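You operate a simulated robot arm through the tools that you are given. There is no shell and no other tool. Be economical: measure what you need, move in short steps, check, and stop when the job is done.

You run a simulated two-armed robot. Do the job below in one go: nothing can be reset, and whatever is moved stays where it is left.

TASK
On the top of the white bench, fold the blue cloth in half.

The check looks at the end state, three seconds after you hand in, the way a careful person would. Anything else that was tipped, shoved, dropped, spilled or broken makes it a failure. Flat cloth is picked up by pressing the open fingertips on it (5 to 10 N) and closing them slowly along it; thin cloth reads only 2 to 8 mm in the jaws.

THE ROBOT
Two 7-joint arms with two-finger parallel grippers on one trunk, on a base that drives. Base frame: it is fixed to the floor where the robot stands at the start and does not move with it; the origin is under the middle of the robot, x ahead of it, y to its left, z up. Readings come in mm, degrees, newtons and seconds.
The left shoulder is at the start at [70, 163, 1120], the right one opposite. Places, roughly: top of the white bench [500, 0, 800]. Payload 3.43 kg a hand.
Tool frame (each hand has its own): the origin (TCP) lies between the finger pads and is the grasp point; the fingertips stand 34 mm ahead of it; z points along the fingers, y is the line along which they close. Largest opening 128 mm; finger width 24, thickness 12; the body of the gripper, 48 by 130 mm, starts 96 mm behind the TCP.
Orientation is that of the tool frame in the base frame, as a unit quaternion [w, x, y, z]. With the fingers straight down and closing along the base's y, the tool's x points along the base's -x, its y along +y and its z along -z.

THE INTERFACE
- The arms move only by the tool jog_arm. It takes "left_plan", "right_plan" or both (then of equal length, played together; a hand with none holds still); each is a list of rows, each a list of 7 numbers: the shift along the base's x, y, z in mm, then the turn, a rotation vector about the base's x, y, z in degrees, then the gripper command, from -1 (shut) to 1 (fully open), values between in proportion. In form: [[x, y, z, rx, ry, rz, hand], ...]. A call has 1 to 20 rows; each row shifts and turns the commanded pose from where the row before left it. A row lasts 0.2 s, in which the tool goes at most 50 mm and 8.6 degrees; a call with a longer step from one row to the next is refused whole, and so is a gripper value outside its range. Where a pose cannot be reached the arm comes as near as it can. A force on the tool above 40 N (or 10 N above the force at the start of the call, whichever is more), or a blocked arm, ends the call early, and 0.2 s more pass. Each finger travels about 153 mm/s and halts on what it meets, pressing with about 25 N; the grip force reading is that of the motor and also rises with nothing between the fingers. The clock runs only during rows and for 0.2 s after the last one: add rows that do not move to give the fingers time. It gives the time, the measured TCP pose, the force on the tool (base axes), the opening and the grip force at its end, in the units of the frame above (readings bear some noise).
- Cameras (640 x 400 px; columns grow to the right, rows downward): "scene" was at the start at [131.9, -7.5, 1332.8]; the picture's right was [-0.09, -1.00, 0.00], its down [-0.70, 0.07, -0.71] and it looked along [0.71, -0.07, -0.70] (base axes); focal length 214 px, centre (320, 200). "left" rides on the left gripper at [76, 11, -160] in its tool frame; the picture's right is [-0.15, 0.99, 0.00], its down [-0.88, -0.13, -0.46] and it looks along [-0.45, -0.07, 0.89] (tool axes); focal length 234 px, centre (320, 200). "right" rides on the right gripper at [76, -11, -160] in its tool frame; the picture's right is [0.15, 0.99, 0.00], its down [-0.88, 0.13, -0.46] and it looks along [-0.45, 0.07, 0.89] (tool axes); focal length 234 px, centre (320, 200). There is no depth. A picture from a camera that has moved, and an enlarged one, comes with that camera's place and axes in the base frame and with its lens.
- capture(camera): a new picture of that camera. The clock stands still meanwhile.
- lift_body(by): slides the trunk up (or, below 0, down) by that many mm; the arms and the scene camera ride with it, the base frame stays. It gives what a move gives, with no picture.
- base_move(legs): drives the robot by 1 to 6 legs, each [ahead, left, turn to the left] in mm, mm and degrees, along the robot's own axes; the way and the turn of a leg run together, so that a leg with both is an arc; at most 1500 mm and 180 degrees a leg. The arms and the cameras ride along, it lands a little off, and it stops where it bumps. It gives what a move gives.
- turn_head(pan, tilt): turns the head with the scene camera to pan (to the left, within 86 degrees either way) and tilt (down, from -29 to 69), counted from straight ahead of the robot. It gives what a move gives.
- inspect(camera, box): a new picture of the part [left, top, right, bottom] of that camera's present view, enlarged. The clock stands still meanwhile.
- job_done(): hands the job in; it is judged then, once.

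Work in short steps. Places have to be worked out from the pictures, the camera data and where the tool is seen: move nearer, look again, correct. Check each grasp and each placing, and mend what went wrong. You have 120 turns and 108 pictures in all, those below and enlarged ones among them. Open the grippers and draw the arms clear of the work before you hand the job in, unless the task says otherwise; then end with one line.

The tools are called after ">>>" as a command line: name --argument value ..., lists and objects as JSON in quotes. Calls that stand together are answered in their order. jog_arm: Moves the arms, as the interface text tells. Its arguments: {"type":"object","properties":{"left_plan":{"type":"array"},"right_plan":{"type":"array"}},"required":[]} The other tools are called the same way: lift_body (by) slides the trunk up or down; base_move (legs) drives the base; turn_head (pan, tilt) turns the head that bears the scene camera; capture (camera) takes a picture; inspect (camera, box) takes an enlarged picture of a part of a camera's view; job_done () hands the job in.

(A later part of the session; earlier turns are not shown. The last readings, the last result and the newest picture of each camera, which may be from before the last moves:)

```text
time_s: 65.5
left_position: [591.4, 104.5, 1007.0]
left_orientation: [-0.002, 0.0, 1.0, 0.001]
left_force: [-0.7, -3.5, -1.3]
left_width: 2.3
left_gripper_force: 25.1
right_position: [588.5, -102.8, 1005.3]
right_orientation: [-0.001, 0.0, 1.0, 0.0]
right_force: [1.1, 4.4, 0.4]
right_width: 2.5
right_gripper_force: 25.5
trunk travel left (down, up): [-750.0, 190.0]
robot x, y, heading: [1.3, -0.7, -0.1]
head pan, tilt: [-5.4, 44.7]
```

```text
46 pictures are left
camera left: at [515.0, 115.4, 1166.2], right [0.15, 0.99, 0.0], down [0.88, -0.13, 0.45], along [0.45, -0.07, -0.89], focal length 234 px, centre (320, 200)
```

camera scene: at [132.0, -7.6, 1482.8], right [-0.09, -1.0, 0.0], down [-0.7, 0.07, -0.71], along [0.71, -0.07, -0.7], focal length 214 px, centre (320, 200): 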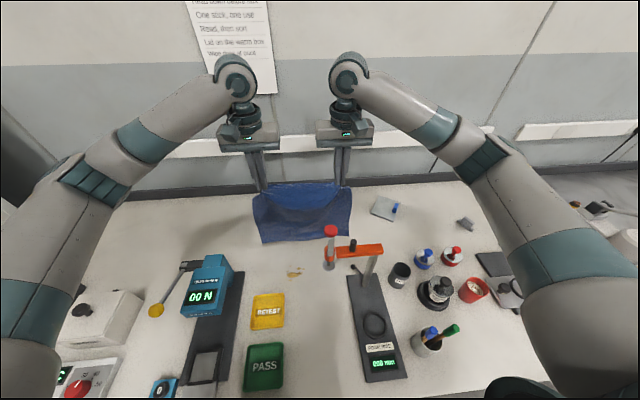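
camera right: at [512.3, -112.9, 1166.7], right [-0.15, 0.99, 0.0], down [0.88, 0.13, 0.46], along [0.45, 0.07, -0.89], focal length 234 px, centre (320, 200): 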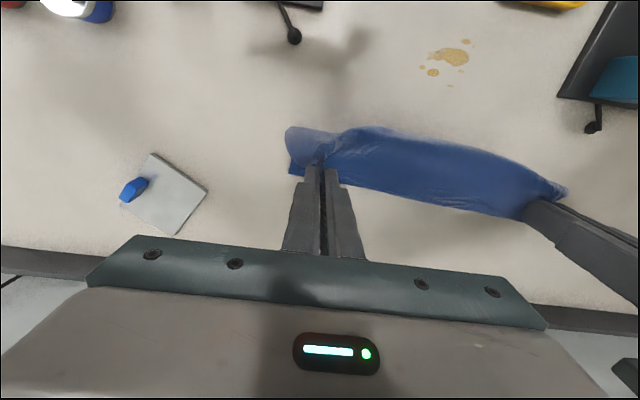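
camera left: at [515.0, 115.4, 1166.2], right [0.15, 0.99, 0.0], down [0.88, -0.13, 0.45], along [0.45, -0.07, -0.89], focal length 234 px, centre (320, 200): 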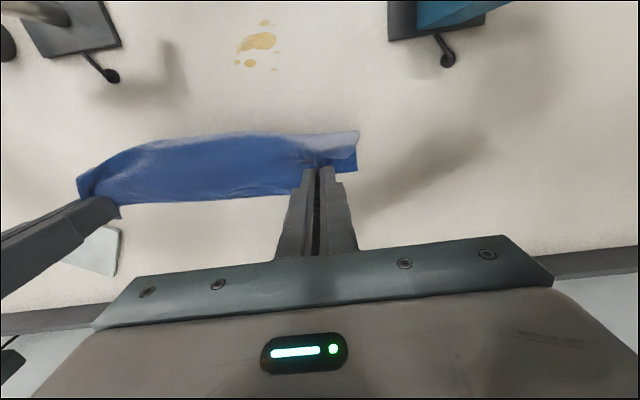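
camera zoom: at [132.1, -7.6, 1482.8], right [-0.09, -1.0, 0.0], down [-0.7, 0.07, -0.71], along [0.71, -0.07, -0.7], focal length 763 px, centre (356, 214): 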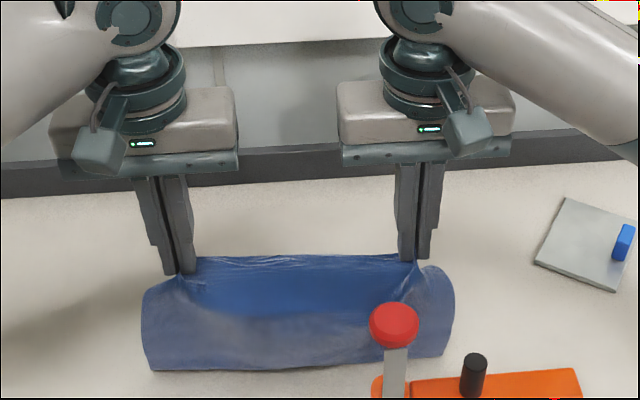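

The trailing edge is on the far side as wanted, at x≈646, but the fold would land too near the gauge. I'll redo this lay about 80 mm farther out: lift, move to x≈755, lower, then drag back again.

>>> jog_arm --left_plan '[[10, 0, 15, 0, 0, 0, -1], [10, 0, 15, 0, 0, 0, -1], [10, 0, 15, 0, 0, 0, -1], [12, 0, 15, 0, 0, 0, -1], [12, 0, 15, 0, 0, 0, -1], [12, 0, 15, 0, 0, 0, -1], [12, 0, 10, 0, 0, 0, -1], [12, 0, 0, 0, 0, 0, -1], [12, 0, 0, 0, 0, 0, -1], [12, 0, 0, 0, 0, 0, -1], [12, 0, 0, 0, 0, 0, -1], [12, 0, 0, 0, 0, 0, -1], [12, 0, 0, 0, 0, 0, -1], [12, 0, 0, 0, 0, 0, -1], [2, 0, 0, 0, 0, 0, -1], [0, 0, 0, 0, 0, 0, -1]]' --right_plan '[[10, 0, 15, 0, 0, 0, -1], [10, 0, 15, 0, 0, 0, -1], [10, 0, 15, 0, 0, 0, -1], [12, 0, 15, 0, 0, 0, -1], [12, 0, 15, 0, 0, 0, -1], [12, 0, 15, 0, 0, 0, -1], [12, 0, 10, 0, 0, 0, -1], [12, 0, 0, 0, 0, 0, -1], [12, 0, 0, 0, 0, 0, -1], [12, 0, 0, 0, 0, 0, -1], [12, 0, 0, 0, 0, 0, -1], [12, 0, 0, 0, 0, 0, -1], [12, 0, 0, 0, 0, 0, -1], [12, 0, 0, 0, 0, 0, -1], [2, 0, 0, 0, 0, 0, -1], [0, 0, 0, 0, 0, 0, -1]]'

```text
time_s: 68.9
left_position: [754.1, 103.3, 1106.9]
left_orientation: [0.0, -0.001, 1.0, 0.0]
left_force: [1.0, -3.6, 0.3]
left_width: 2.4
left_gripper_force: 25.0
right_position: [754.1, -103.4, 1105.7]
right_orientation: [0.0, 0.0, 1.0, 0.0]
right_force: [1.0, 2.3, -0.4]
right_width: 2.4
right_gripper_force: 24.3
trunk travel left (down, up): [-750.0, 190.0]
robot x, y, heading: [1.7, -0.3, -0.1]
head pan, tilt: [-5.4, 44.7]
```

The base is steady. Next I'll lower to z≈1052, drag 80 mm toward the robot, and then lower faster than I move back.

>>> jog_arm --left_plan '[[0, 0, -12, 0, 0, 0, -1], [0, 0, -14, 0, 0, 0, -1], [0, 0, -14, 0, 0, 0, -1], [0, 0, -14, 0, 0, 0, -1], [-6, 0, 0, 0, 0, 0, -1], [-10, 0, 0, 0, 0, 0, -1], [-11, 0, 0, 0, 0, 0, -1], [-11, 0, 0, 0, 0, 0, -1], [-11, 0, 0, 0, 0, 0, -1], [-11, 0, 0, 0, 0, 0, -1], [-11, 0, -2, 0, 0, 0, -1], [-9, 0, -5, 0, 0, 0, -1], [-6, 0, -8, 0, 0, 0, -1], [-5, 0, -8, 0, 0, 0, -1], [-5, 0, -8, 0, 0, 0, -1], [-5, 0, -8, 0, 0, 0, -1], [0, 0, 0, 0, 0, 0, -1]]' --right_plan '[[0, 0, -12, 0, 0, 0, -1], [0, 0, -14, 0, 0, 0, -1], [0, 0, -14, 0, 0, 0, -1], [0, 0, -14, 0, 0, 0, -1], [-6, 0, 0, 0, 0, 0, -1], [-10, 0, 0, 0, 0, 0, -1], [-11, 0, 0, 0, 0, 0, -1], [-11, 0, 0, 0, 0, 0, -1], [-11, 0, 0, 0, 0, 0, -1], [-11, 0, 0, 0, 0, 0, -1], [-11, 0, -2, 0, 0, 0, -1], [-9, 0, -5, 0, 0, 0, -1], [-6, 0, -8, 0, 0, 0, -1], [-5, 0, -8, 0, 0, 0, -1], [-5, 0, -8, 0, 0, 0, -1], [-5, 0, -8, 0, 0, 0, -1], [0, 0, 0, 0, 0, 0, -1]]'

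>>> inspect --camera "scene" --box '[220, 140, 400, 252]'

>>> capture --camera "right"

>>> capture --camera "left"

```text
time_s: 72.5
left_position: [654.1, 103.0, 1013.4]
left_orientation: [0.0, -0.001, 1.0, 0.0]
left_force: [-0.2, -3.0, 0.3]
left_width: 2.5
left_gripper_force: 24.9
right_position: [653.1, -104.5, 1011.3]
right_orientation: [0.0, 0.0, 1.0, 0.0]
right_force: [0.7, 3.8, 0.0]
right_width: 2.5
right_gripper_force: 24.5
trunk travel left (down, up): [-750.0, 190.0]
robot x, y, heading: [-2.4, -1.6, -0.1]
head pan, tilt: [-5.4, 44.7]
```

```text
3.56 times, centred on (310, 196) of scene
camera zoom: at [132.0, -7.6, 1482.8], right [-0.09, -1.0, 0.0], down [-0.7, 0.07, -0.71], along [0.71, -0.07, -0.7], focal length 763 px, centre (356, 214)
```

zoom: 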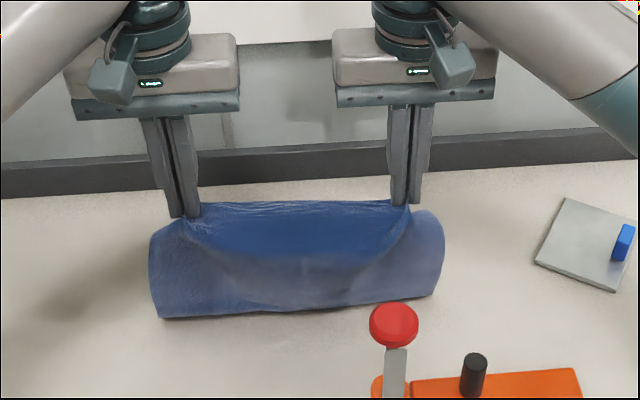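

```text
44 pictures are left
camera right: at [576.1, -114.2, 1173.8], right [-0.15, 0.99, 0.0], down [0.88, 0.13, 0.46], along [0.45, 0.07, -0.89], focal length 234 px, centre (320, 200)
```

right: 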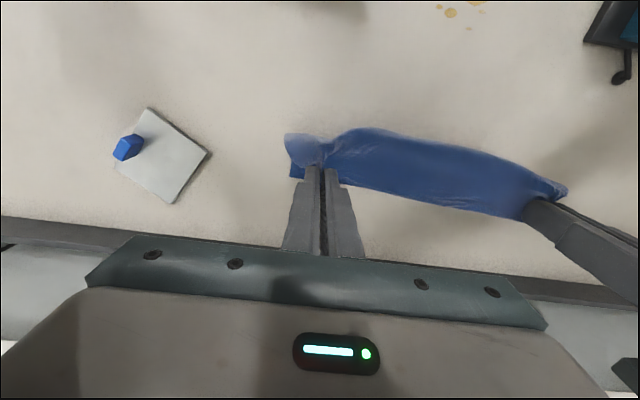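

```text
43 pictures are left
camera left: at [578.8, 114.2, 1173.1], right [0.15, 0.99, 0.0], down [0.88, -0.13, 0.46], along [0.45, -0.07, -0.89], focal length 234 px, centre (320, 200)
```

left: 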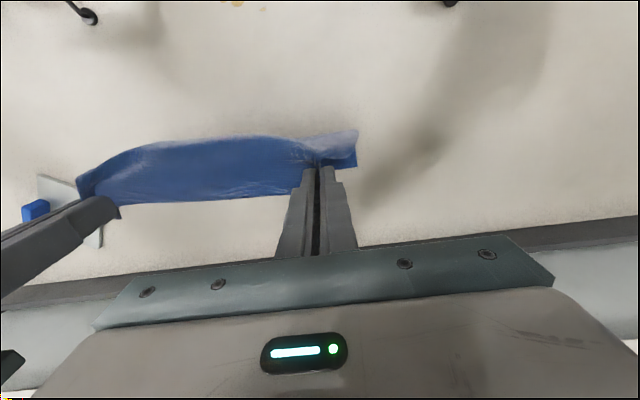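

The trailing edge is at x≈705–720 with the fold starting near 655. I'll continue laying toward the robot.

>>> jog_arm --left_plan '[[-4, 0, -8, 0, 0, 0, -1], [-6, 0, -8, 0, 0, 0, -1], [-8, 0, -8, 0, 0, 0, -1], [-9, 0, -7, 0, 0, 0, -1], [-10, 0, -5, 0, 0, 0, -1], [-10, 0, -4, 0, 0, 0, -1], [-10, 0, -3, 0, 0, 0, -1], [0, 0, 0, 0, 0, 0, -1]]' --right_plan '[[-4, 0, -8, 0, 0, 0, -1], [-6, 0, -8, 0, 0, 0, -1], [-8, 0, -8, 0, 0, 0, -1], [-9, 0, -7, 0, 0, 0, -1], [-10, 0, -5, 0, 0, 0, -1], [-10, 0, -4, 0, 0, 0, -1], [-10, 0, -3, 0, 0, 0, -1], [0, 0, 0, 0, 0, 0, -1]]'

>>> inspect --camera "scene" --box '[220, 140, 400, 252]'

>>> capture --camera "right"

>>> capture --camera "left"

```text
time_s: 74.3
left_position: [597.2, 102.9, 970.8]
left_orientation: [0.0, -0.001, 1.0, 0.0]
left_force: [0.3, -3.5, 0.0]
left_width: 2.6
left_gripper_force: 25.0
right_position: [595.5, -104.5, 969.9]
right_orientation: [0.0, 0.001, 1.0, 0.001]
right_force: [0.7, 5.0, -0.3]
right_width: 2.3
right_gripper_force: 25.1
trunk travel left (down, up): [-750.0, 190.0]
robot x, y, heading: [-0.6, 1.9, -0.2]
head pan, tilt: [-5.4, 44.7]
```

```text
3.56 times, centred on (310, 196) of scene
camera zoom: at [132.2, -7.5, 1482.8], right [-0.09, -1.0, 0.0], down [-0.7, 0.07, -0.71], along [0.71, -0.07, -0.7], focal length 763 px, centre (356, 214)
```

zoom: 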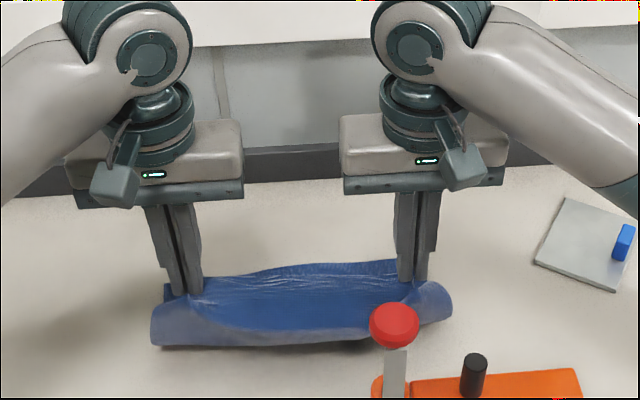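

```text
41 pictures are left
camera right: at [518.7, -114.4, 1130.3], right [-0.15, 0.99, 0.0], down [0.88, 0.13, 0.46], along [0.45, 0.07, -0.89], focal length 234 px, centre (320, 200)
```

right: 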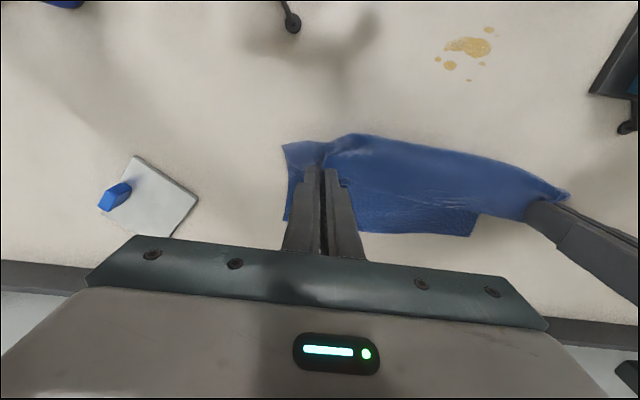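

```text
40 pictures are left
camera left: at [521.6, 114.5, 1130.6], right [0.15, 0.99, 0.0], down [0.88, -0.13, 0.45], along [0.45, -0.07, -0.89], focal length 234 px, centre (320, 200)
```

left: 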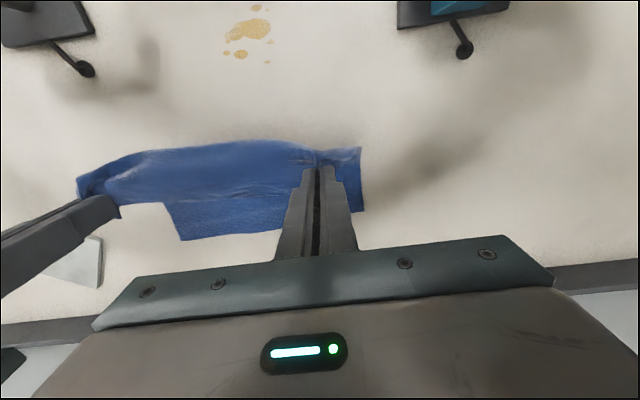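

There is no slip now: the bottom edge is at x≈707–716 and square. I'll pull the fold 25 mm more toward the robot, then swing the hem back over and away in an arc.

>>> jog_arm --left_plan '[[-8, 0, 0, 0, 0, 0, -1], [-9, 0, 0, 0, 0, 0, -1], [-8, 0, 0, 0, 0, 0, -1], [0, 0, 0, 0, 0, 0, -1], [10, 0, 0, 0, 0, 0, -1], [12, 0, -1, 0, 0, 0, -1], [12, 0, -3, 0, 0, 0, -1], [14, 0, -4, 0, 0, 0, -1], [14, 0, -6, 0, 0, 0, -1], [13, 0, -9, 0, 0, 0, -1], [12, 0, -10, 0, 0, 0, -1], [11, 0, -12, 0, 0, 0, -1], [9, 0, -13, 0, 0, 0, -1], [8, 0, -13, 0, 0, 0, -1], [7, 0, -13, 0, 0, 0, -1], [0, 0, 0, 0, 0, 0, -1]]' --right_plan '[[-8, 0, 0, 0, 0, 0, -1], [-9, 0, 0, 0, 0, 0, -1], [-8, 0, 0, 0, 0, 0, -1], [0, 0, 0, 0, 0, 0, -1], [10, 0, 0, 0, 0, 0, -1], [12, 0, -1, 0, 0, 0, -1], [12, 0, -3, 0, 0, 0, -1], [14, 0, -4, 0, 0, 0, -1], [14, 0, -6, 0, 0, 0, -1], [13, 0, -9, 0, 0, 0, -1], [12, 0, -10, 0, 0, 0, -1], [11, 0, -12, 0, 0, 0, -1], [9, 0, -13, 0, 0, 0, -1], [8, 0, -13, 0, 0, 0, -1], [7, 0, -13, 0, 0, 0, -1], [0, 0, 0, 0, 0, 0, -1]]'

>>> inspect --camera "scene" --box '[220, 140, 400, 252]'

>>> capture --camera "right"

>>> capture --camera "left"

```text
time_s: 77.7
left_position: [692.2, 104.0, 887.4]
left_orientation: [-0.001, 0.0, 1.0, 0.0]
left_force: [-0.6, -4.7, 0.8]
left_width: 2.6
left_gripper_force: 25.3
right_position: [692.4, -104.4, 885.9]
right_orientation: [0.001, 0.0, 1.0, -0.001]
right_force: [1.1, 4.5, 1.0]
right_width: 2.5
right_gripper_force: 25.0
trunk travel left (down, up): [-750.0, 190.0]
robot x, y, heading: [2.3, 0.0, 0.3]
head pan, tilt: [-5.4, 44.7]
```

```text
3.56 times, centred on (310, 196) of scene
camera zoom: at [131.5, -7.6, 1482.8], right [-0.09, -1.0, 0.0], down [-0.7, 0.07, -0.71], along [0.71, -0.07, -0.7], focal length 763 px, centre (356, 214)
```

zoom: 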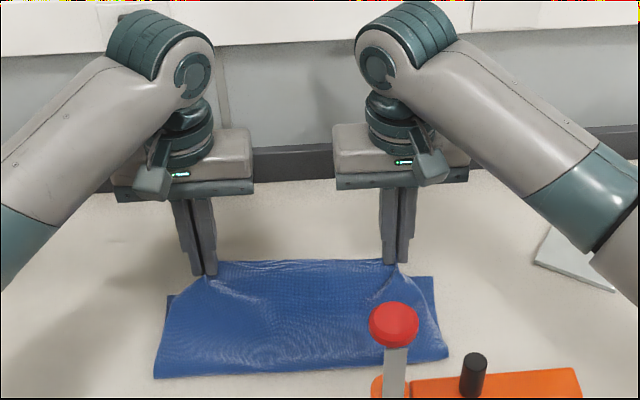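

```text
38 pictures are left
camera right: at [614.9, -114.4, 1046.3], right [-0.15, 0.99, 0.0], down [0.88, 0.13, 0.46], along [0.45, 0.07, -0.89], focal length 234 px, centre (320, 200)
```

right: 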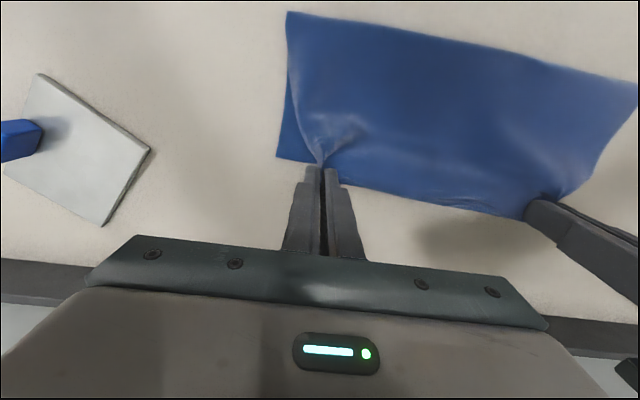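

```text
37 pictures are left
camera left: at [617.2, 114.9, 1046.0], right [0.15, 0.99, 0.0], down [0.88, -0.13, 0.46], along [0.45, -0.07, -0.89], focal length 234 px, centre (320, 200)
```

left: 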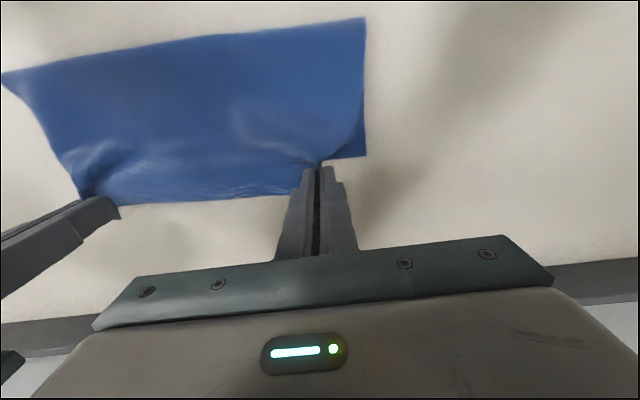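

The fold looks good, but the lower half measures about 113 mm (edge 689, fold 576) with slack in the upper half. I'll swing back to hand x≈552 at a slightly slack height so the crease moves about 22 mm nearer.

>>> jog_arm --left_plan '[[-8, 0, 14, 0, 0, 0, -1], [-8, 0, 14, 0, 0, 0, -1], [-8, 0, 14, 0, 0, 0, -1], [-13, 0, 9, 0, 0, 0, -1], [-13, 0, 9, 0, 0, 0, -1], [-15, 0, 3, 0, 0, 0, -1], [-15, 0, 3, 0, 0, 0, -1], [-15, 0, 3, 0, 0, 0, -1], [-15, 0, 0, 0, 0, 0, -1], [-15, 0, 0, 0, 0, 0, -1], [-15, 0, -2, 0, 0, 0, -1], [0, 0, 0, 0, 0, 0, -1]]' --right_plan '[[-8, 0, 14, 0, 0, 0, -1], [-8, 0, 14, 0, 0, 0, -1], [-8, 0, 14, 0, 0, 0, -1], [-13, 0, 9, 0, 0, 0, -1], [-13, 0, 9, 0, 0, 0, -1], [-15, 0, 3, 0, 0, 0, -1], [-15, 0, 3, 0, 0, 0, -1], [-15, 0, 3, 0, 0, 0, -1], [-15, 0, 0, 0, 0, 0, -1], [-15, 0, 0, 0, 0, 0, -1], [-15, 0, -2, 0, 0, 0, -1], [0, 0, 0, 0, 0, 0, -1]]'

>>> capture --camera "right"

>>> capture --camera "left"

```text
time_s: 80.3
left_position: [553.3, 103.5, 953.3]
left_orientation: [-0.001, 0.0, 1.0, -0.001]
left_force: [-0.6, -3.1, 0.4]
left_width: 2.3
left_gripper_force: 24.4
right_position: [551.8, -103.4, 952.0]
right_orientation: [0.0, 0.0, 1.0, 0.0]
right_force: [0.1, 3.7, 0.4]
right_width: 2.5
right_gripper_force: 25.1
trunk travel left (down, up): [-750.0, 190.0]
robot x, y, heading: [2.8, -0.7, 0.1]
head pan, tilt: [-5.4, 44.7]
```

```text
36 pictures are left
camera right: at [475.1, -114.0, 1113.2], right [-0.15, 0.99, 0.0], down [0.88, 0.13, 0.46], along [0.45, 0.07, -0.89], focal length 234 px, centre (320, 200)
```

right: 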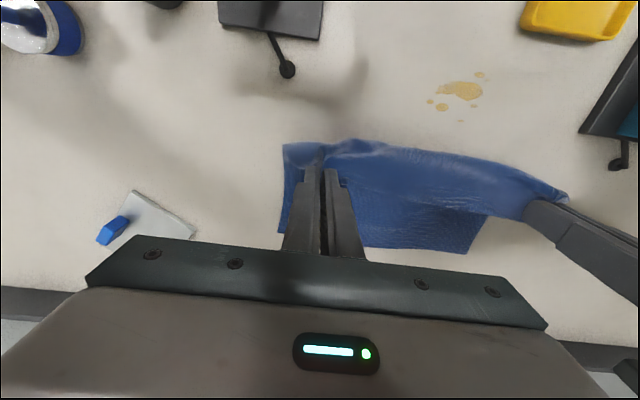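

```text
35 pictures are left
camera left: at [477.8, 114.4, 1113.0], right [0.15, 0.99, 0.0], down [0.88, -0.13, 0.45], along [0.45, -0.07, -0.89], focal length 234 px, centre (320, 200)
```

left: 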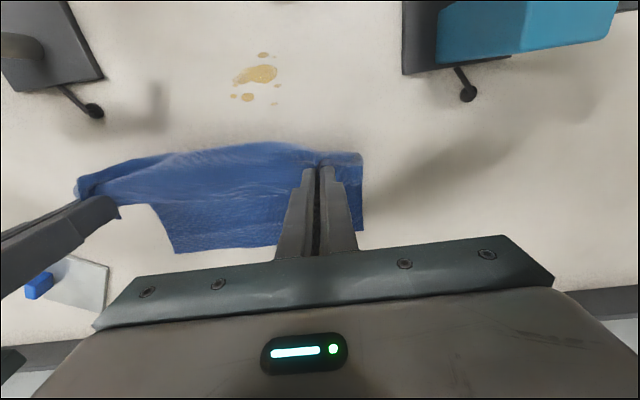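

The edge stayed at x≈685. Now the return arc, bringing the hem down over that edge.

>>> jog_arm --left_plan '[[11, 0, 0, 0, 0, 0, -1], [13, 0, 0, 0, 0, 0, -1], [14, 0, -1, 0, 0, 0, -1], [14, 0, -3, 0, 0, 0, -1], [14, 0, -5, 0, 0, 0, -1], [13, 0, -7, 0, 0, 0, -1], [12, 0, -8, 0, 0, 0, -1], [11, 0, -10, 0, 0, 0, -1], [9, 0, -11, 0, 0, 0, -1], [8, 0, -11, 0, 0, 0, -1], [5, 0, -11, 0, 0, 0, -1], [2, 0, -9, 0, 0, 0, -1], [0, 0, 0, 0, 0, 0, -1]]' --right_plan '[[11, 0, 0, 0, 0, 0, -1], [13, 0, 0, 0, 0, 0, -1], [14, 0, -1, 0, 0, 0, -1], [14, 0, -3, 0, 0, 0, -1], [14, 0, -5, 0, 0, 0, -1], [13, 0, -7, 0, 0, 0, -1], [12, 0, -8, 0, 0, 0, -1], [11, 0, -10, 0, 0, 0, -1], [9, 0, -11, 0, 0, 0, -1], [8, 0, -11, 0, 0, 0, -1], [5, 0, -11, 0, 0, 0, -1], [2, 0, -9, 0, 0, 0, -1], [0, 0, 0, 0, 0, 0, -1]]'

>>> capture --camera "right"

>>> capture --camera "left"

>>> inspect --camera "scene" --box '[220, 170, 380, 270]'

```text
time_s: 83.1
left_position: [680.0, 103.3, 876.7]
left_orientation: [0.0, 0.0, 1.0, 0.0]
left_force: [-0.7, -4.0, -0.2]
left_width: 2.3
left_gripper_force: 25.1
right_position: [678.5, -102.5, 877.5]
right_orientation: [0.0, 0.0, 1.0, -0.001]
right_force: [0.2, 3.1, -0.5]
right_width: 2.4
right_gripper_force: 24.9
trunk travel left (down, up): [-750.0, 190.0]
robot x, y, heading: [0.5, -2.1, -0.1]
head pan, tilt: [-5.4, 44.7]
```

```text
34 pictures are left
camera right: at [601.2, -113.0, 1037.8], right [-0.15, 0.99, 0.0], down [0.88, 0.13, 0.46], along [0.45, 0.07, -0.89], focal length 234 px, centre (320, 200)
```

right: 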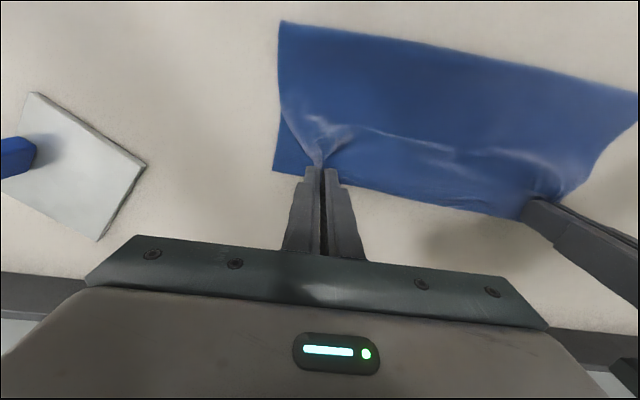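

```text
33 pictures are left
camera left: at [604.3, 114.6, 1036.9], right [0.15, 0.99, 0.0], down [0.88, -0.13, 0.46], along [0.45, -0.07, -0.89], focal length 234 px, centre (320, 200)
```

left: 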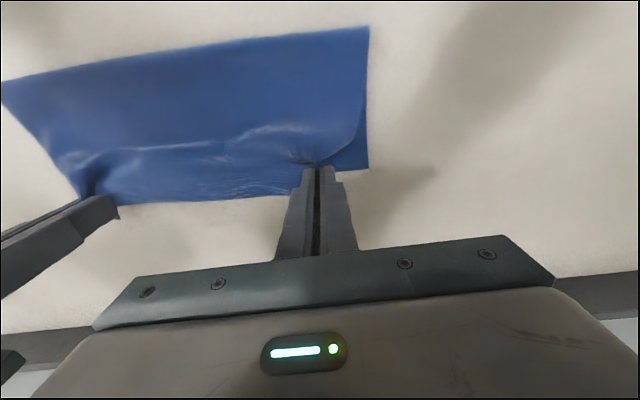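

```text
4.00 times, centred on (300, 220) of scene
camera zoom: at [131.8, -7.5, 1482.8], right [-0.09, -1.0, 0.0], down [-0.7, 0.07, -0.71], along [0.71, -0.07, -0.7], focal length 858 px, centre (400, 120)
```

zoom: 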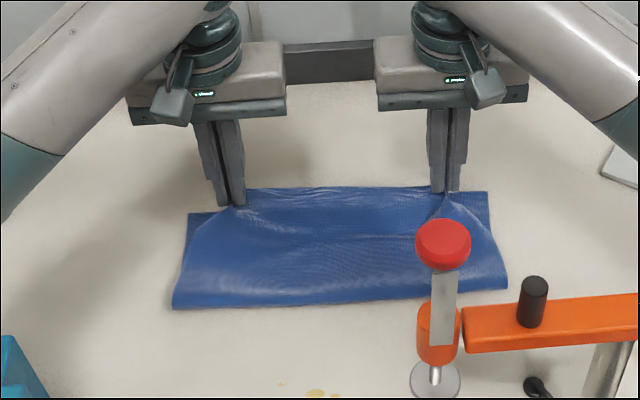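

The hem is now right above the lower edge, facing the correct way. I'll lower to light contact and open slowly so the fingers spread the pinched corners outward.

>>> jog_arm --left_plan '[[2, 0, -6, 0, 0, 0, -1], [1, 0, -6, 0, 0, 0, -1], [0, 0, -4, 0, 0, 0, -1], [0, 0, 0, 0, 0, 0, -0.96], [0, 0, 0, 0, 0, 0, -0.91], [0, 0, 0, 0, 0, 0, -0.86], [0, 0, 0, 0, 0, 0, -0.81], [0, 0, 0, 0, 0, 0, -0.76], [0, 0, 0, 0, 0, 0, -0.71], [0, 0, 0, 0, 0, 0, -0.66], [0, 0, 0, 0, 0, 0, -0.61], [0, 0, 0, 0, 0, 0, -0.56], [0, 0, 0, 0, 0, 0, -0.5], [0, 0, 0, 0, 0, 0, -0.45], [0, 0, 0, 0, 0, 0, -0.4], [0, 0, 0, 0, 0, 0, -0.4]]' --right_plan '[[2, 0, -6, 0, 0, 0, -1], [1, 0, -6, 0, 0, 0, -1], [0, 0, -5, 0, 0, 0, -1], [0, 0, 0, 0, 0, 0, -0.96], [0, 0, 0, 0, 0, 0, -0.91], [0, 0, 0, 0, 0, 0, -0.86], [0, 0, 0, 0, 0, 0, -0.81], [0, 0, 0, 0, 0, 0, -0.76], [0, 0, 0, 0, 0, 0, -0.71], [0, 0, 0, 0, 0, 0, -0.66], [0, 0, 0, 0, 0, 0, -0.61], [0, 0, 0, 0, 0, 0, -0.56], [0, 0, 0, 0, 0, 0, -0.5], [0, 0, 0, 0, 0, 0, -0.45], [0, 0, 0, 0, 0, 0, -0.4], [0, 0, 0, 0, 0, 0, -0.4]]'

>>> capture --camera "right"

>>> capture --camera "left"

```text
time_s: 86.5
left_position: [683.3, 103.3, 860.2]
left_orientation: [0.001, -0.002, 1.0, 0.0]
left_force: [-0.7, 0.2, -0.4]
left_width: 38.4
left_gripper_force: 0.1
right_position: [682.2, -104.0, 860.0]
right_orientation: [0.0, 0.0, 1.0, 0.0]
right_force: [0.3, 0.1, 0.7]
right_width: 38.0
right_gripper_force: 0.0
trunk travel left (down, up): [-750.0, 190.0]
robot x, y, heading: [1.6, -1.3, 0.1]
head pan, tilt: [-5.4, 44.7]
```

```text
31 pictures are left
camera right: at [605.1, -113.1, 1020.2], right [-0.15, 0.99, 0.0], down [0.88, 0.13, 0.46], along [0.45, 0.07, -0.89], focal length 234 px, centre (320, 200)
```

right: 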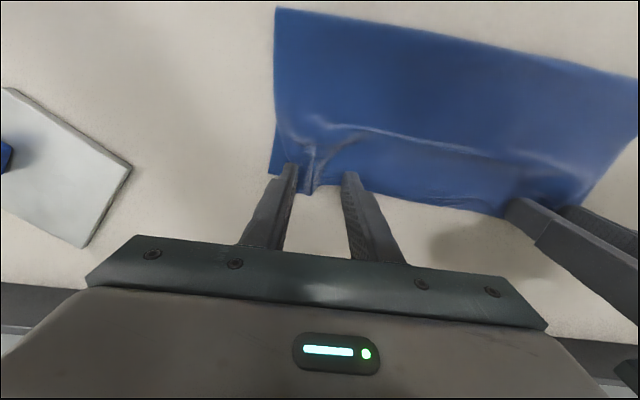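

```text
30 pictures are left
camera left: at [607.4, 114.6, 1020.6], right [0.15, 0.99, 0.0], down [0.88, -0.13, 0.46], along [0.45, -0.07, -0.89], focal length 234 px, centre (320, 200)
```

left: 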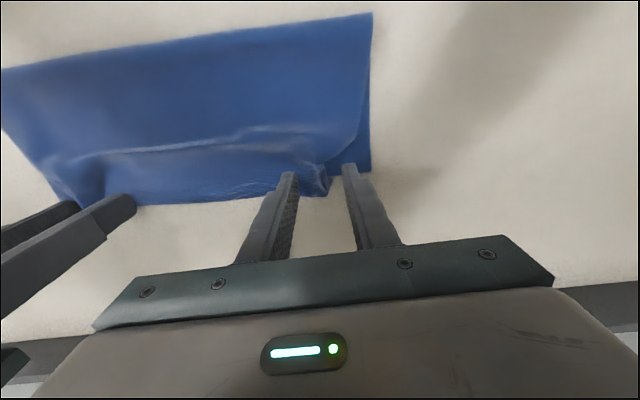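

Released, with the hem along the lower edge. I'll lift clear, move outward and inspect.

>>> jog_arm --left_plan '[[0, 0, 10, 0, 0, 0, -0.4], [0, 0, 20, 0, 0, 0, -0.4], [0, 0, 40, 0, 0, 0, -0.4], [0, 0, 40, 0, 0, 0, -0.4], [-5, 15, 40, 0, 0, 0, -0.4], [-15, 40, 20, 0, 0, 0, -0.4], [-15, 40, 0, 0, 0, 0, -0.4], [-15, 40, 0, 0, 0, 0, -0.4], [0, 0, 0, 0, 0, 0, -0.4]]' --right_plan '[[0, 0, 10, 0, 0, 0, -0.4], [0, 0, 20, 0, 0, 0, -0.4], [0, 0, 40, 0, 0, 0, -0.4], [0, 0, 40, 0, 0, 0, -0.4], [-5, -15, 40, 0, 0, 0, -0.4], [-15, -40, 20, 0, 0, 0, -0.4], [-15, -40, 0, 0, 0, 0, -0.4], [-15, -40, 0, 0, 0, 0, -0.4], [0, 0, 0, 0, 0, 0, -0.4]]'

>>> inspect --camera "scene" --box '[240, 190, 360, 265]'

>>> inspect --camera "right" --box '[350, 80, 610, 230]'

>>> inspect --camera "left" --box '[30, 80, 290, 230]'

```text
time_s: 88.5
left_position: [633.3, 237.3, 1030.7]
left_orientation: [0.0, -0.001, 1.0, 0.001]
left_force: [-0.7, 0.0, -0.2]
left_width: 38.5
left_gripper_force: 0.0
right_position: [632.8, -238.6, 1028.1]
right_orientation: [0.0, 0.0, 1.0, 0.0]
right_force: [0.4, -0.8, 0.2]
right_width: 38.4
right_gripper_force: 0.1
trunk travel left (down, up): [-750.0, 190.0]
robot x, y, heading: [-3.1, 0.6, 0.0]
head pan, tilt: [-5.4, 44.7]
```

```text
5.33 times, centred on (300, 228) of scene
camera zoom: at [133.0, -7.5, 1482.7], right [-0.09, -1.0, 0.0], down [-0.7, 0.07, -0.71], along [0.71, -0.07, -0.7], focal length 1144 px, centre (427, 53)
```

zoom: 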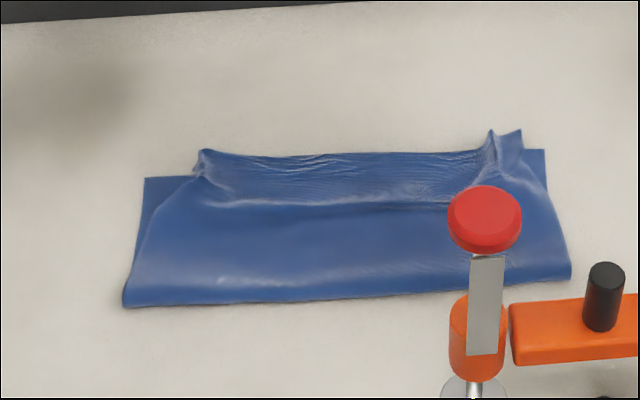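

```text
2.46 times, centred on (480, 155) of right
camera zoom: at [556.1, -249.1, 1188.5], right [-0.15, 0.99, 0.0], down [0.88, 0.13, 0.46], along [0.45, 0.07, -0.89], focal length 576 px, centre (-74, 311)
```

zoom: 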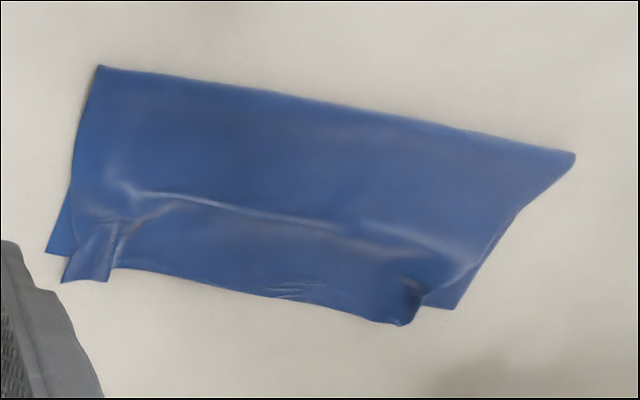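

```text
2.46 times, centred on (160, 155) of left
camera zoom: at [557.4, 248.7, 1190.0], right [0.15, 0.99, 0.0], down [0.88, -0.13, 0.45], along [0.45, -0.07, -0.89], focal length 576 px, centre (714, 311)
```

zoom: 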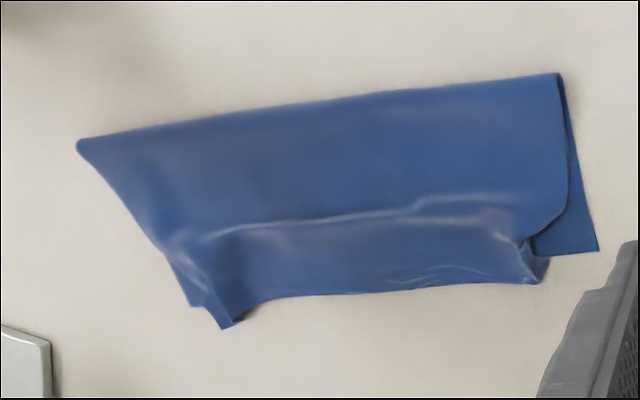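

Nearly right: the hem lies on the lower edge with about 12–15 mm overshoot, but the left hem corner is still bunched at the pinch. I'll bring the left hand closer for a look.

>>> jog_arm --left_plan '[[10, -30, 0, 0, 0, 0, -0.4], [10, -30, 0, 0, 0, 0, -0.4], [10, -30, -10, 0, 0, 0, -0.4], [8, -20, -30, 0, 0, 0, -0.4], [0, 0, -40, 0, 0, 0, -0.4], [0, 0, -40, 0, 0, 0, -0.4], [0, 0, 0, 0, 0, 0, -0.4]]'

>>> inspect --camera "left" --box '[220, 70, 440, 210]'

```text
time_s: 90.1
left_position: [669.1, 126.4, 912.9]
left_orientation: [0.0, 0.0, 1.0, 0.0]
left_force: [0.5, 0.2, 0.2]
left_width: 38.3
left_gripper_force: 0.1
right_position: [630.8, -240.2, 1029.3]
right_orientation: [0.0, 0.0, 1.0, 0.0]
right_force: [0.1, 0.3, -0.3]
right_width: 38.4
right_gripper_force: 0.1
trunk travel left (down, up): [-750.0, 190.0]
robot x, y, heading: [4.3, 2.6, -0.0]
head pan, tilt: [-5.4, 44.7]
```

```text
2.86 times, centred on (330, 140) of left
camera zoom: at [594.2, 138.4, 1072.3], right [0.15, 0.99, 0.0], down [0.88, -0.13, 0.46], along [0.45, -0.07, -0.89], focal length 669 px, centre (291, 371)
```

zoom: 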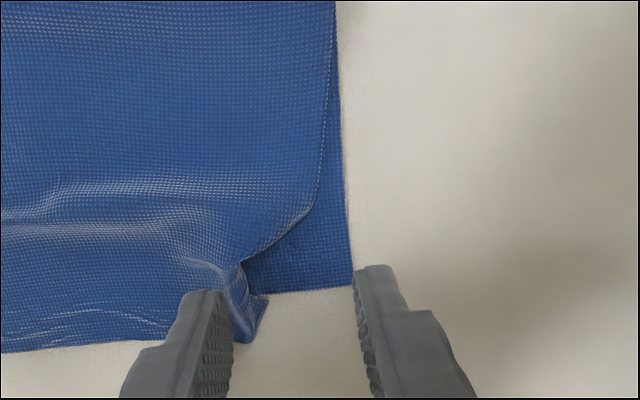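

The left hem corner is at about (684,114), tucked in by the pinch, and it should be near y≈150. I'll pinch the standing ridge lightly without pressing on the lower layer, lift it, and lower it again with an inward motion so the flap trails outward.

>>> jog_arm --left_plan '[[6, -10, 0, 0, 0, 0, -0.4], [5, -10, 0, 0, 0, 0, -0.4], [0, 0, -20, 0, 0, 0, -0.4], [0, 0, -20, 0, 0, 0, -0.4], [0, 0, -12, 0, 0, 0, -0.4], [0, 0, 0, 0, 0, 0, -0.5], [0, 0, 0, 0, 0, 0, -0.6], [0, 0, 0, 0, 0, 0, -0.7], [0, 0, 0, 0, 0, 0, -0.8], [0, 0, 0, 0, 0, 0, -0.9], [0, 0, 0, 0, 0, 0, -1], [0, 0, 0, 0, 0, 0, -1], [0, 0, 0, 0, 0, 0, -1]]'

>>> inspect --camera "left" --box '[220, 70, 440, 210]'

```text
time_s: 92.9
left_position: [682.9, 106.9, 861.9]
left_orientation: [0.0, 0.0, 1.0, -0.001]
left_force: [-0.5, -0.5, 1.7]
left_width: 2.5
left_gripper_force: 25.0
right_position: [632.4, -238.7, 1028.2]
right_orientation: [0.0, 0.0, 1.0, 0.0]
right_force: [0.7, -0.6, -0.1]
right_width: 38.4
right_gripper_force: 0.0
trunk travel left (down, up): [-750.0, 190.0]
robot x, y, heading: [2.1, -1.8, 0.0]
head pan, tilt: [-5.4, 44.7]
```

```text
2.86 times, centred on (330, 140) of left
camera zoom: at [606.1, 118.5, 1019.2], right [0.15, 0.99, 0.0], down [0.88, -0.13, 0.46], along [0.45, -0.07, -0.89], focal length 669 px, centre (291, 371)
```

zoom: 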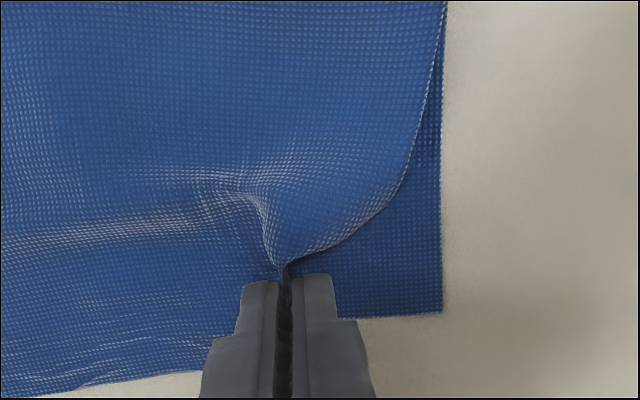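

The side hem runs straight into the jaws, so the corner itself is in the grip. I'll lift 12 mm and carry it 30 mm outward, which should also pull the hem's slack flat.

>>> jog_arm --left_plan '[[0, 2, 12, 0, 0, 0, -1], [0, 7, 2, 0, 0, 0, -1], [0, 7, 0, 0, 0, 0, -1], [0, 7, 0, 0, 0, 0, -1], [0, 7, 0, 0, 0, 0, -1], [0, 0, 0, 0, 0, 0, -1]]'

>>> capture --camera "left"

>>> inspect --camera "scene" --box '[240, 190, 360, 265]'

```text
time_s: 94.3
left_position: [681.1, 135.9, 874.6]
left_orientation: [-0.002, 0.0, 1.0, 0.002]
left_force: [-0.2, -0.5, 1.0]
left_width: 2.7
left_gripper_force: 25.3
right_position: [631.4, -241.0, 1028.4]
right_orientation: [-0.001, 0.0, 1.0, 0.001]
right_force: [0.2, -0.2, -0.9]
right_width: 38.4
right_gripper_force: 0.1
trunk travel left (down, up): [-750.0, 190.0]
robot x, y, heading: [-0.6, 0.8, 0.0]
head pan, tilt: [-5.4, 44.7]
```

```text
24 pictures are left
camera left: at [605.5, 147.2, 1033.0], right [0.15, 0.99, 0.0], down [0.88, -0.13, 0.45], along [0.45, -0.07, -0.89], focal length 234 px, centre (320, 200)
```

left: 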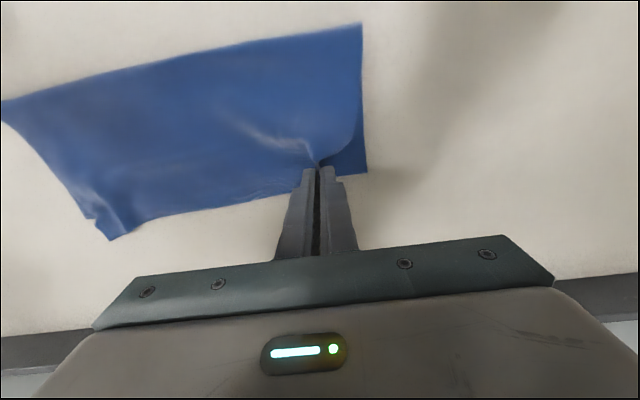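

```text
5.33 times, centred on (300, 228) of scene
camera zoom: at [132.0, -9.1, 1482.8], right [-0.09, -1.0, 0.0], down [-0.7, 0.07, -0.71], along [0.71, -0.07, -0.7], focal length 1144 px, centre (427, 53)
```

zoom: 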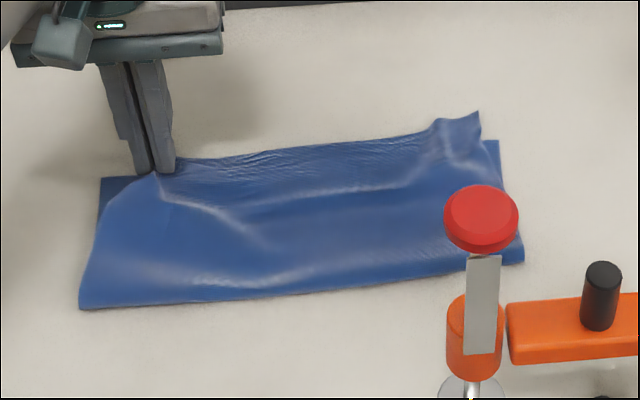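

The whole cloth slid about 27 mm to the left, so the corner's missing length is in the pinched ridge. I'll lower to firm contact this time, so opening the fingers actually spreads it.

>>> jog_arm --left_plan '[[0, 0, -8, 0, 0, 0, -1], [0, 0, -5, 0, 0, 0, -1], [0, 0, -2, 0, 0, 0, -1], [0, 0, -2, 0, 0, 0, -1], [0, 0, 0, 0, 0, 0, -1]]'

```text
time_s: 95.5
left_position: [682.3, 138.4, 857.8]
left_orientation: [0.002, -0.001, 1.0, 0.001]
left_force: [-1.7, 1.2, 8.6]
left_width: 2.7
left_gripper_force: 25.0
right_position: [631.1, -239.1, 1028.1]
right_orientation: [0.0, 0.0, 1.0, 0.0]
right_force: [-0.9, -0.1, 0.6]
right_width: 38.5
right_gripper_force: 0.0
trunk travel left (down, up): [-750.0, 190.0]
robot x, y, heading: [-2.8, 4.5, -0.1]
head pan, tilt: [-5.4, 44.7]
```

>>> jog_arm --left_plan '[[0, 0, 0, 0, 0, 0, -0.95], [0, 1, -0.5, 0, 0, 0, -0.9], [0, 1, -0.5, 0, 0, 0, -0.85], [0, 1, -0.5, 0, 0, 0, -0.8], [0, 1, -0.5, 0, 0, 0, -0.75], [0, 1, -0.5, 0, 0, 0, -0.7], [0, 1, 0, 0, 0, 0, -0.65], [0, 1, 0, 0, 0, 0, -0.6], [0, 1, 0, 0, 0, 0, -0.55], [0, 1, 0, 0, 0, 0, -0.5], [0, 1, 0, 0, 0, 0, -0.45], [0, 1, 0, 0, 0, 0, -0.4], [0, 0, 0, 0, 0, 0, -0.4]]'

>>> inspect --camera "left" --box '[220, 70, 440, 210]'

```text
time_s: 98.3
left_position: [692.7, 163.6, 872.7]
left_orientation: [0.014, -0.005, 1.0, 0.002]
left_force: [-0.4, 0.0, -0.6]
left_width: 38.2
left_gripper_force: 0.0
right_position: [630.8, -233.8, 1031.9]
right_orientation: [0.001, 0.0, 1.0, -0.004]
right_force: [-0.1, -0.8, 0.1]
right_width: 38.2
right_gripper_force: 0.1
trunk travel left (down, up): [-750.0, 190.0]
robot x, y, heading: [-0.8, -0.2, 0.2]
head pan, tilt: [-5.4, 44.7]
```

```text
2.86 times, centred on (330, 140) of left
camera zoom: at [612.3, 173.3, 1029.7], right [0.13, 0.99, 0.01], down [0.87, -0.12, 0.48], along [0.48, -0.06, -0.88], focal length 669 px, centre (291, 371)
```

zoom: 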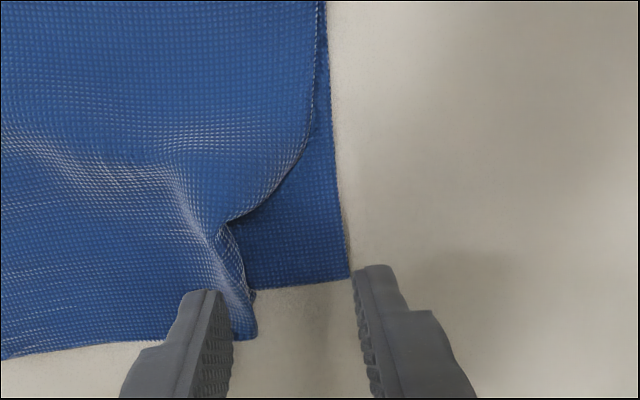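

The left arm again reads off its commanded pose, as the right did before the earlier jolt. I'll hold still for a moment, then rise very slowly.

>>> jog_arm --left_plan '[[0, 0, 0, 0, 0, 0, -0.4], [0, 0, 0, 0, 0, 0, -0.4], [0, 0, 0, 0, 0, 0, -0.4]]'

>>> capture --camera "scene"

```text
time_s: 99.1
left_position: [693.3, 163.9, 873.6]
left_orientation: [0.015, -0.007, 1.0, 0.002]
left_force: [0.4, 0.1, 0.1]
left_width: 38.2
left_gripper_force: 0.2
right_position: [630.0, -233.4, 1032.4]
right_orientation: [0.002, 0.0, 1.0, -0.002]
right_force: [0.7, 0.0, 0.4]
right_width: 38.5
right_gripper_force: 0.1
trunk travel left (down, up): [-750.0, 190.0]
robot x, y, heading: [0.6, -0.5, 0.1]
head pan, tilt: [-5.4, 44.7]
```

```text
21 pictures are left
camera scene: at [129.0, -0.8, 1483.7], right [-0.09, -1.0, 0.0], down [-0.7, 0.06, -0.71], along [0.71, -0.07, -0.7], focal length 214 px, centre (320, 200)
```

scene: 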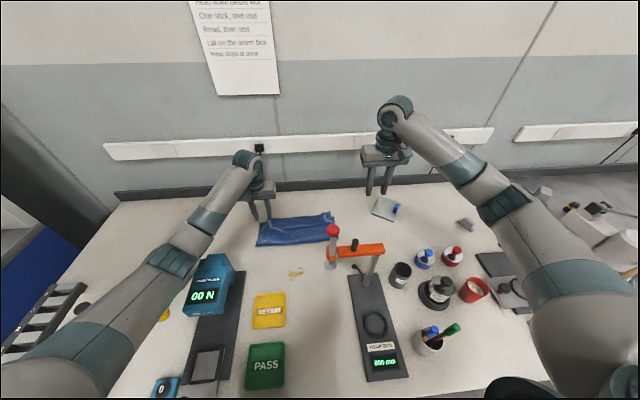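

The left elbow is probably touching the blue force gauge, which would explain both offsets. The cleanest way off it is straight up, so I'll raise the trunk, which lifts both arms together.

>>> lift_body --by 150

>>> capture --camera "scene"

```text
time_s: 100.8
left_position: [682.3, 148.6, 1004.6]
left_orientation: [-0.001, -0.001, 1.0, 0.0]
left_force: [-0.1, -0.3, -1.0]
left_width: 38.4
left_gripper_force: 0.0
right_position: [631.7, -238.6, 1177.7]
right_orientation: [0.0, 0.0, 1.0, -0.001]
right_force: [-0.2, -0.2, 0.6]
right_width: 38.2
right_gripper_force: 0.0
trunk travel left (down, up): [-900.0, 40.0]
robot x, y, heading: [-1.8, 1.8, 0.0]
head pan, tilt: [-5.4, 44.7]
```

```text
20 pictures are left
camera scene: at [131.9, -8.1, 1632.7], right [-0.09, -1.0, 0.0], down [-0.7, 0.07, -0.71], along [0.71, -0.07, -0.7], focal length 214 px, centre (320, 200)
```

scene: 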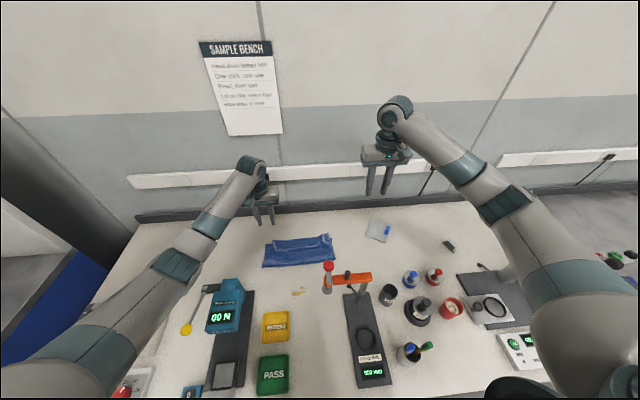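

The arm came free, the left hand is back at its commanded pose, and the gauge and its lever have not moved. Now I'll inspect the cloth, with the trunk kept high for clearance.

>>> inspect --camera "scene" --box '[250, 220, 350, 282]'

>>> inspect --camera "left" --box '[60, 40, 400, 240]'

```text
6.40 times, centred on (300, 251) of scene
camera zoom: at [131.9, -8.1, 1632.7], right [-0.09, -1.0, 0.0], down [-0.7, 0.07, -0.71], along [0.71, -0.07, -0.7], focal length 1373 px, centre (448, -126)
```

zoom: 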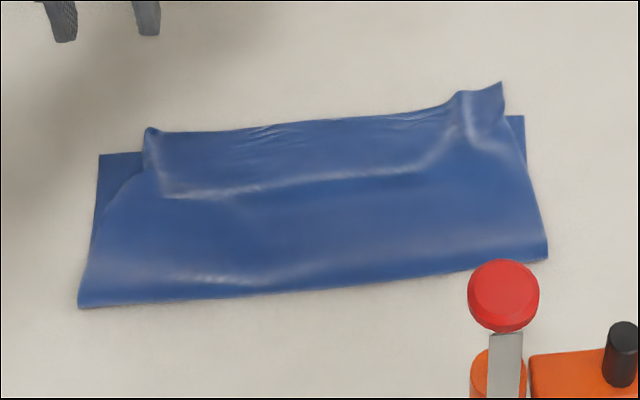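

```text
1.88 times, centred on (230, 140) of left
camera zoom: at [606.0, 160.4, 1163.3], right [0.15, 0.99, 0.0], down [0.88, -0.13, 0.46], along [0.45, -0.07, -0.89], focal length 441 px, centre (489, 313)
```

zoom: 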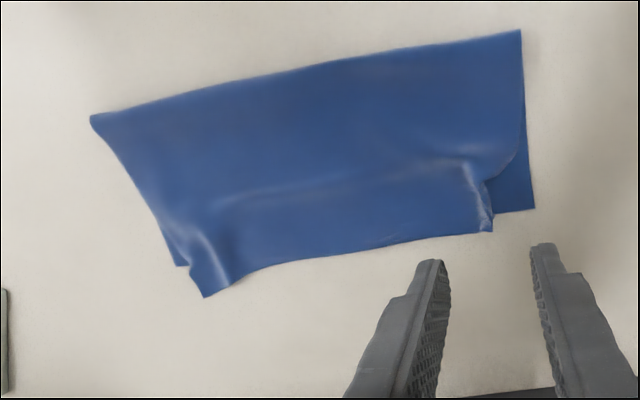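

It's a clear half fold. Only the left hem corner is about 35 mm inboard. There the hem overhangs the lower layer by about 10 mm, so I'll press it with closed fingertips and stroke it outward.

>>> jog_arm --left_plan '[[10, -5, -30, 0, 0, 0, -1], [10, -5, -30, 0, 0, 0, -1], [3, 0, -30, 0, 0, 0, -1], [0, 0, -30, 0, 0, 0, -1], [0, 0, -14, 0, 0, 0, -1], [0, 0, -6, 0, 0, 0, -1], [0, 0, 0, 0, 0, 0, -1]]'

>>> inspect --camera "left" --box '[220, 70, 440, 210]'

```text
time_s: 102.4
left_position: [704.0, 138.1, 863.8]
left_orientation: [-0.001, -0.001, 1.0, 0.0]
left_force: [-0.3, -0.3, -0.5]
left_width: 0.0
left_gripper_force: 25.4
right_position: [632.0, -238.5, 1179.5]
right_orientation: [0.0, 0.0, 1.0, 0.001]
right_force: [-0.5, -0.2, 0.0]
right_width: 38.6
right_gripper_force: 0.0
trunk travel left (down, up): [-900.0, 40.0]
robot x, y, heading: [-4.0, -0.8, -0.1]
head pan, tilt: [-5.4, 44.7]
```

```text
2.86 times, centred on (330, 140) of left
camera zoom: at [628.6, 150.6, 1022.7], right [0.15, 0.99, 0.0], down [0.88, -0.13, 0.46], along [0.45, -0.07, -0.89], focal length 669 px, centre (291, 371)
```

zoom: 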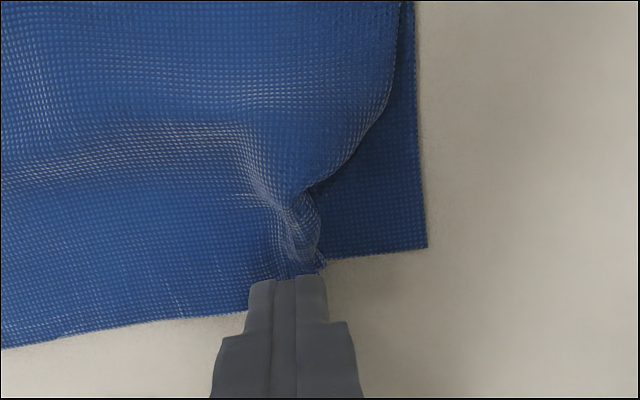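

>>> jog_arm --left_plan '[[-7, 0, -3, 0, 0, 0, -1], [0, 0, -3, 0, 0, 0, -1], [0, 0, -2, 0, 0, 0, -1], [0, 0, 0, 0, 0, 0, -1]]'

```text
time_s: 103.4
left_position: [698.0, 139.7, 857.0]
left_orientation: [0.0, -0.001, 1.0, 0.0]
left_force: [-0.7, 1.6, 11.8]
left_width: 0.3
left_gripper_force: 25.5
right_position: [630.7, -239.4, 1178.8]
right_orientation: [0.0, 0.0, 1.0, 0.0]
right_force: [0.6, 0.5, -0.6]
right_width: 38.5
right_gripper_force: 0.2
trunk travel left (down, up): [-900.0, 40.0]
robot x, y, heading: [0.6, -0.0, -0.3]
head pan, tilt: [-5.4, 44.7]
```

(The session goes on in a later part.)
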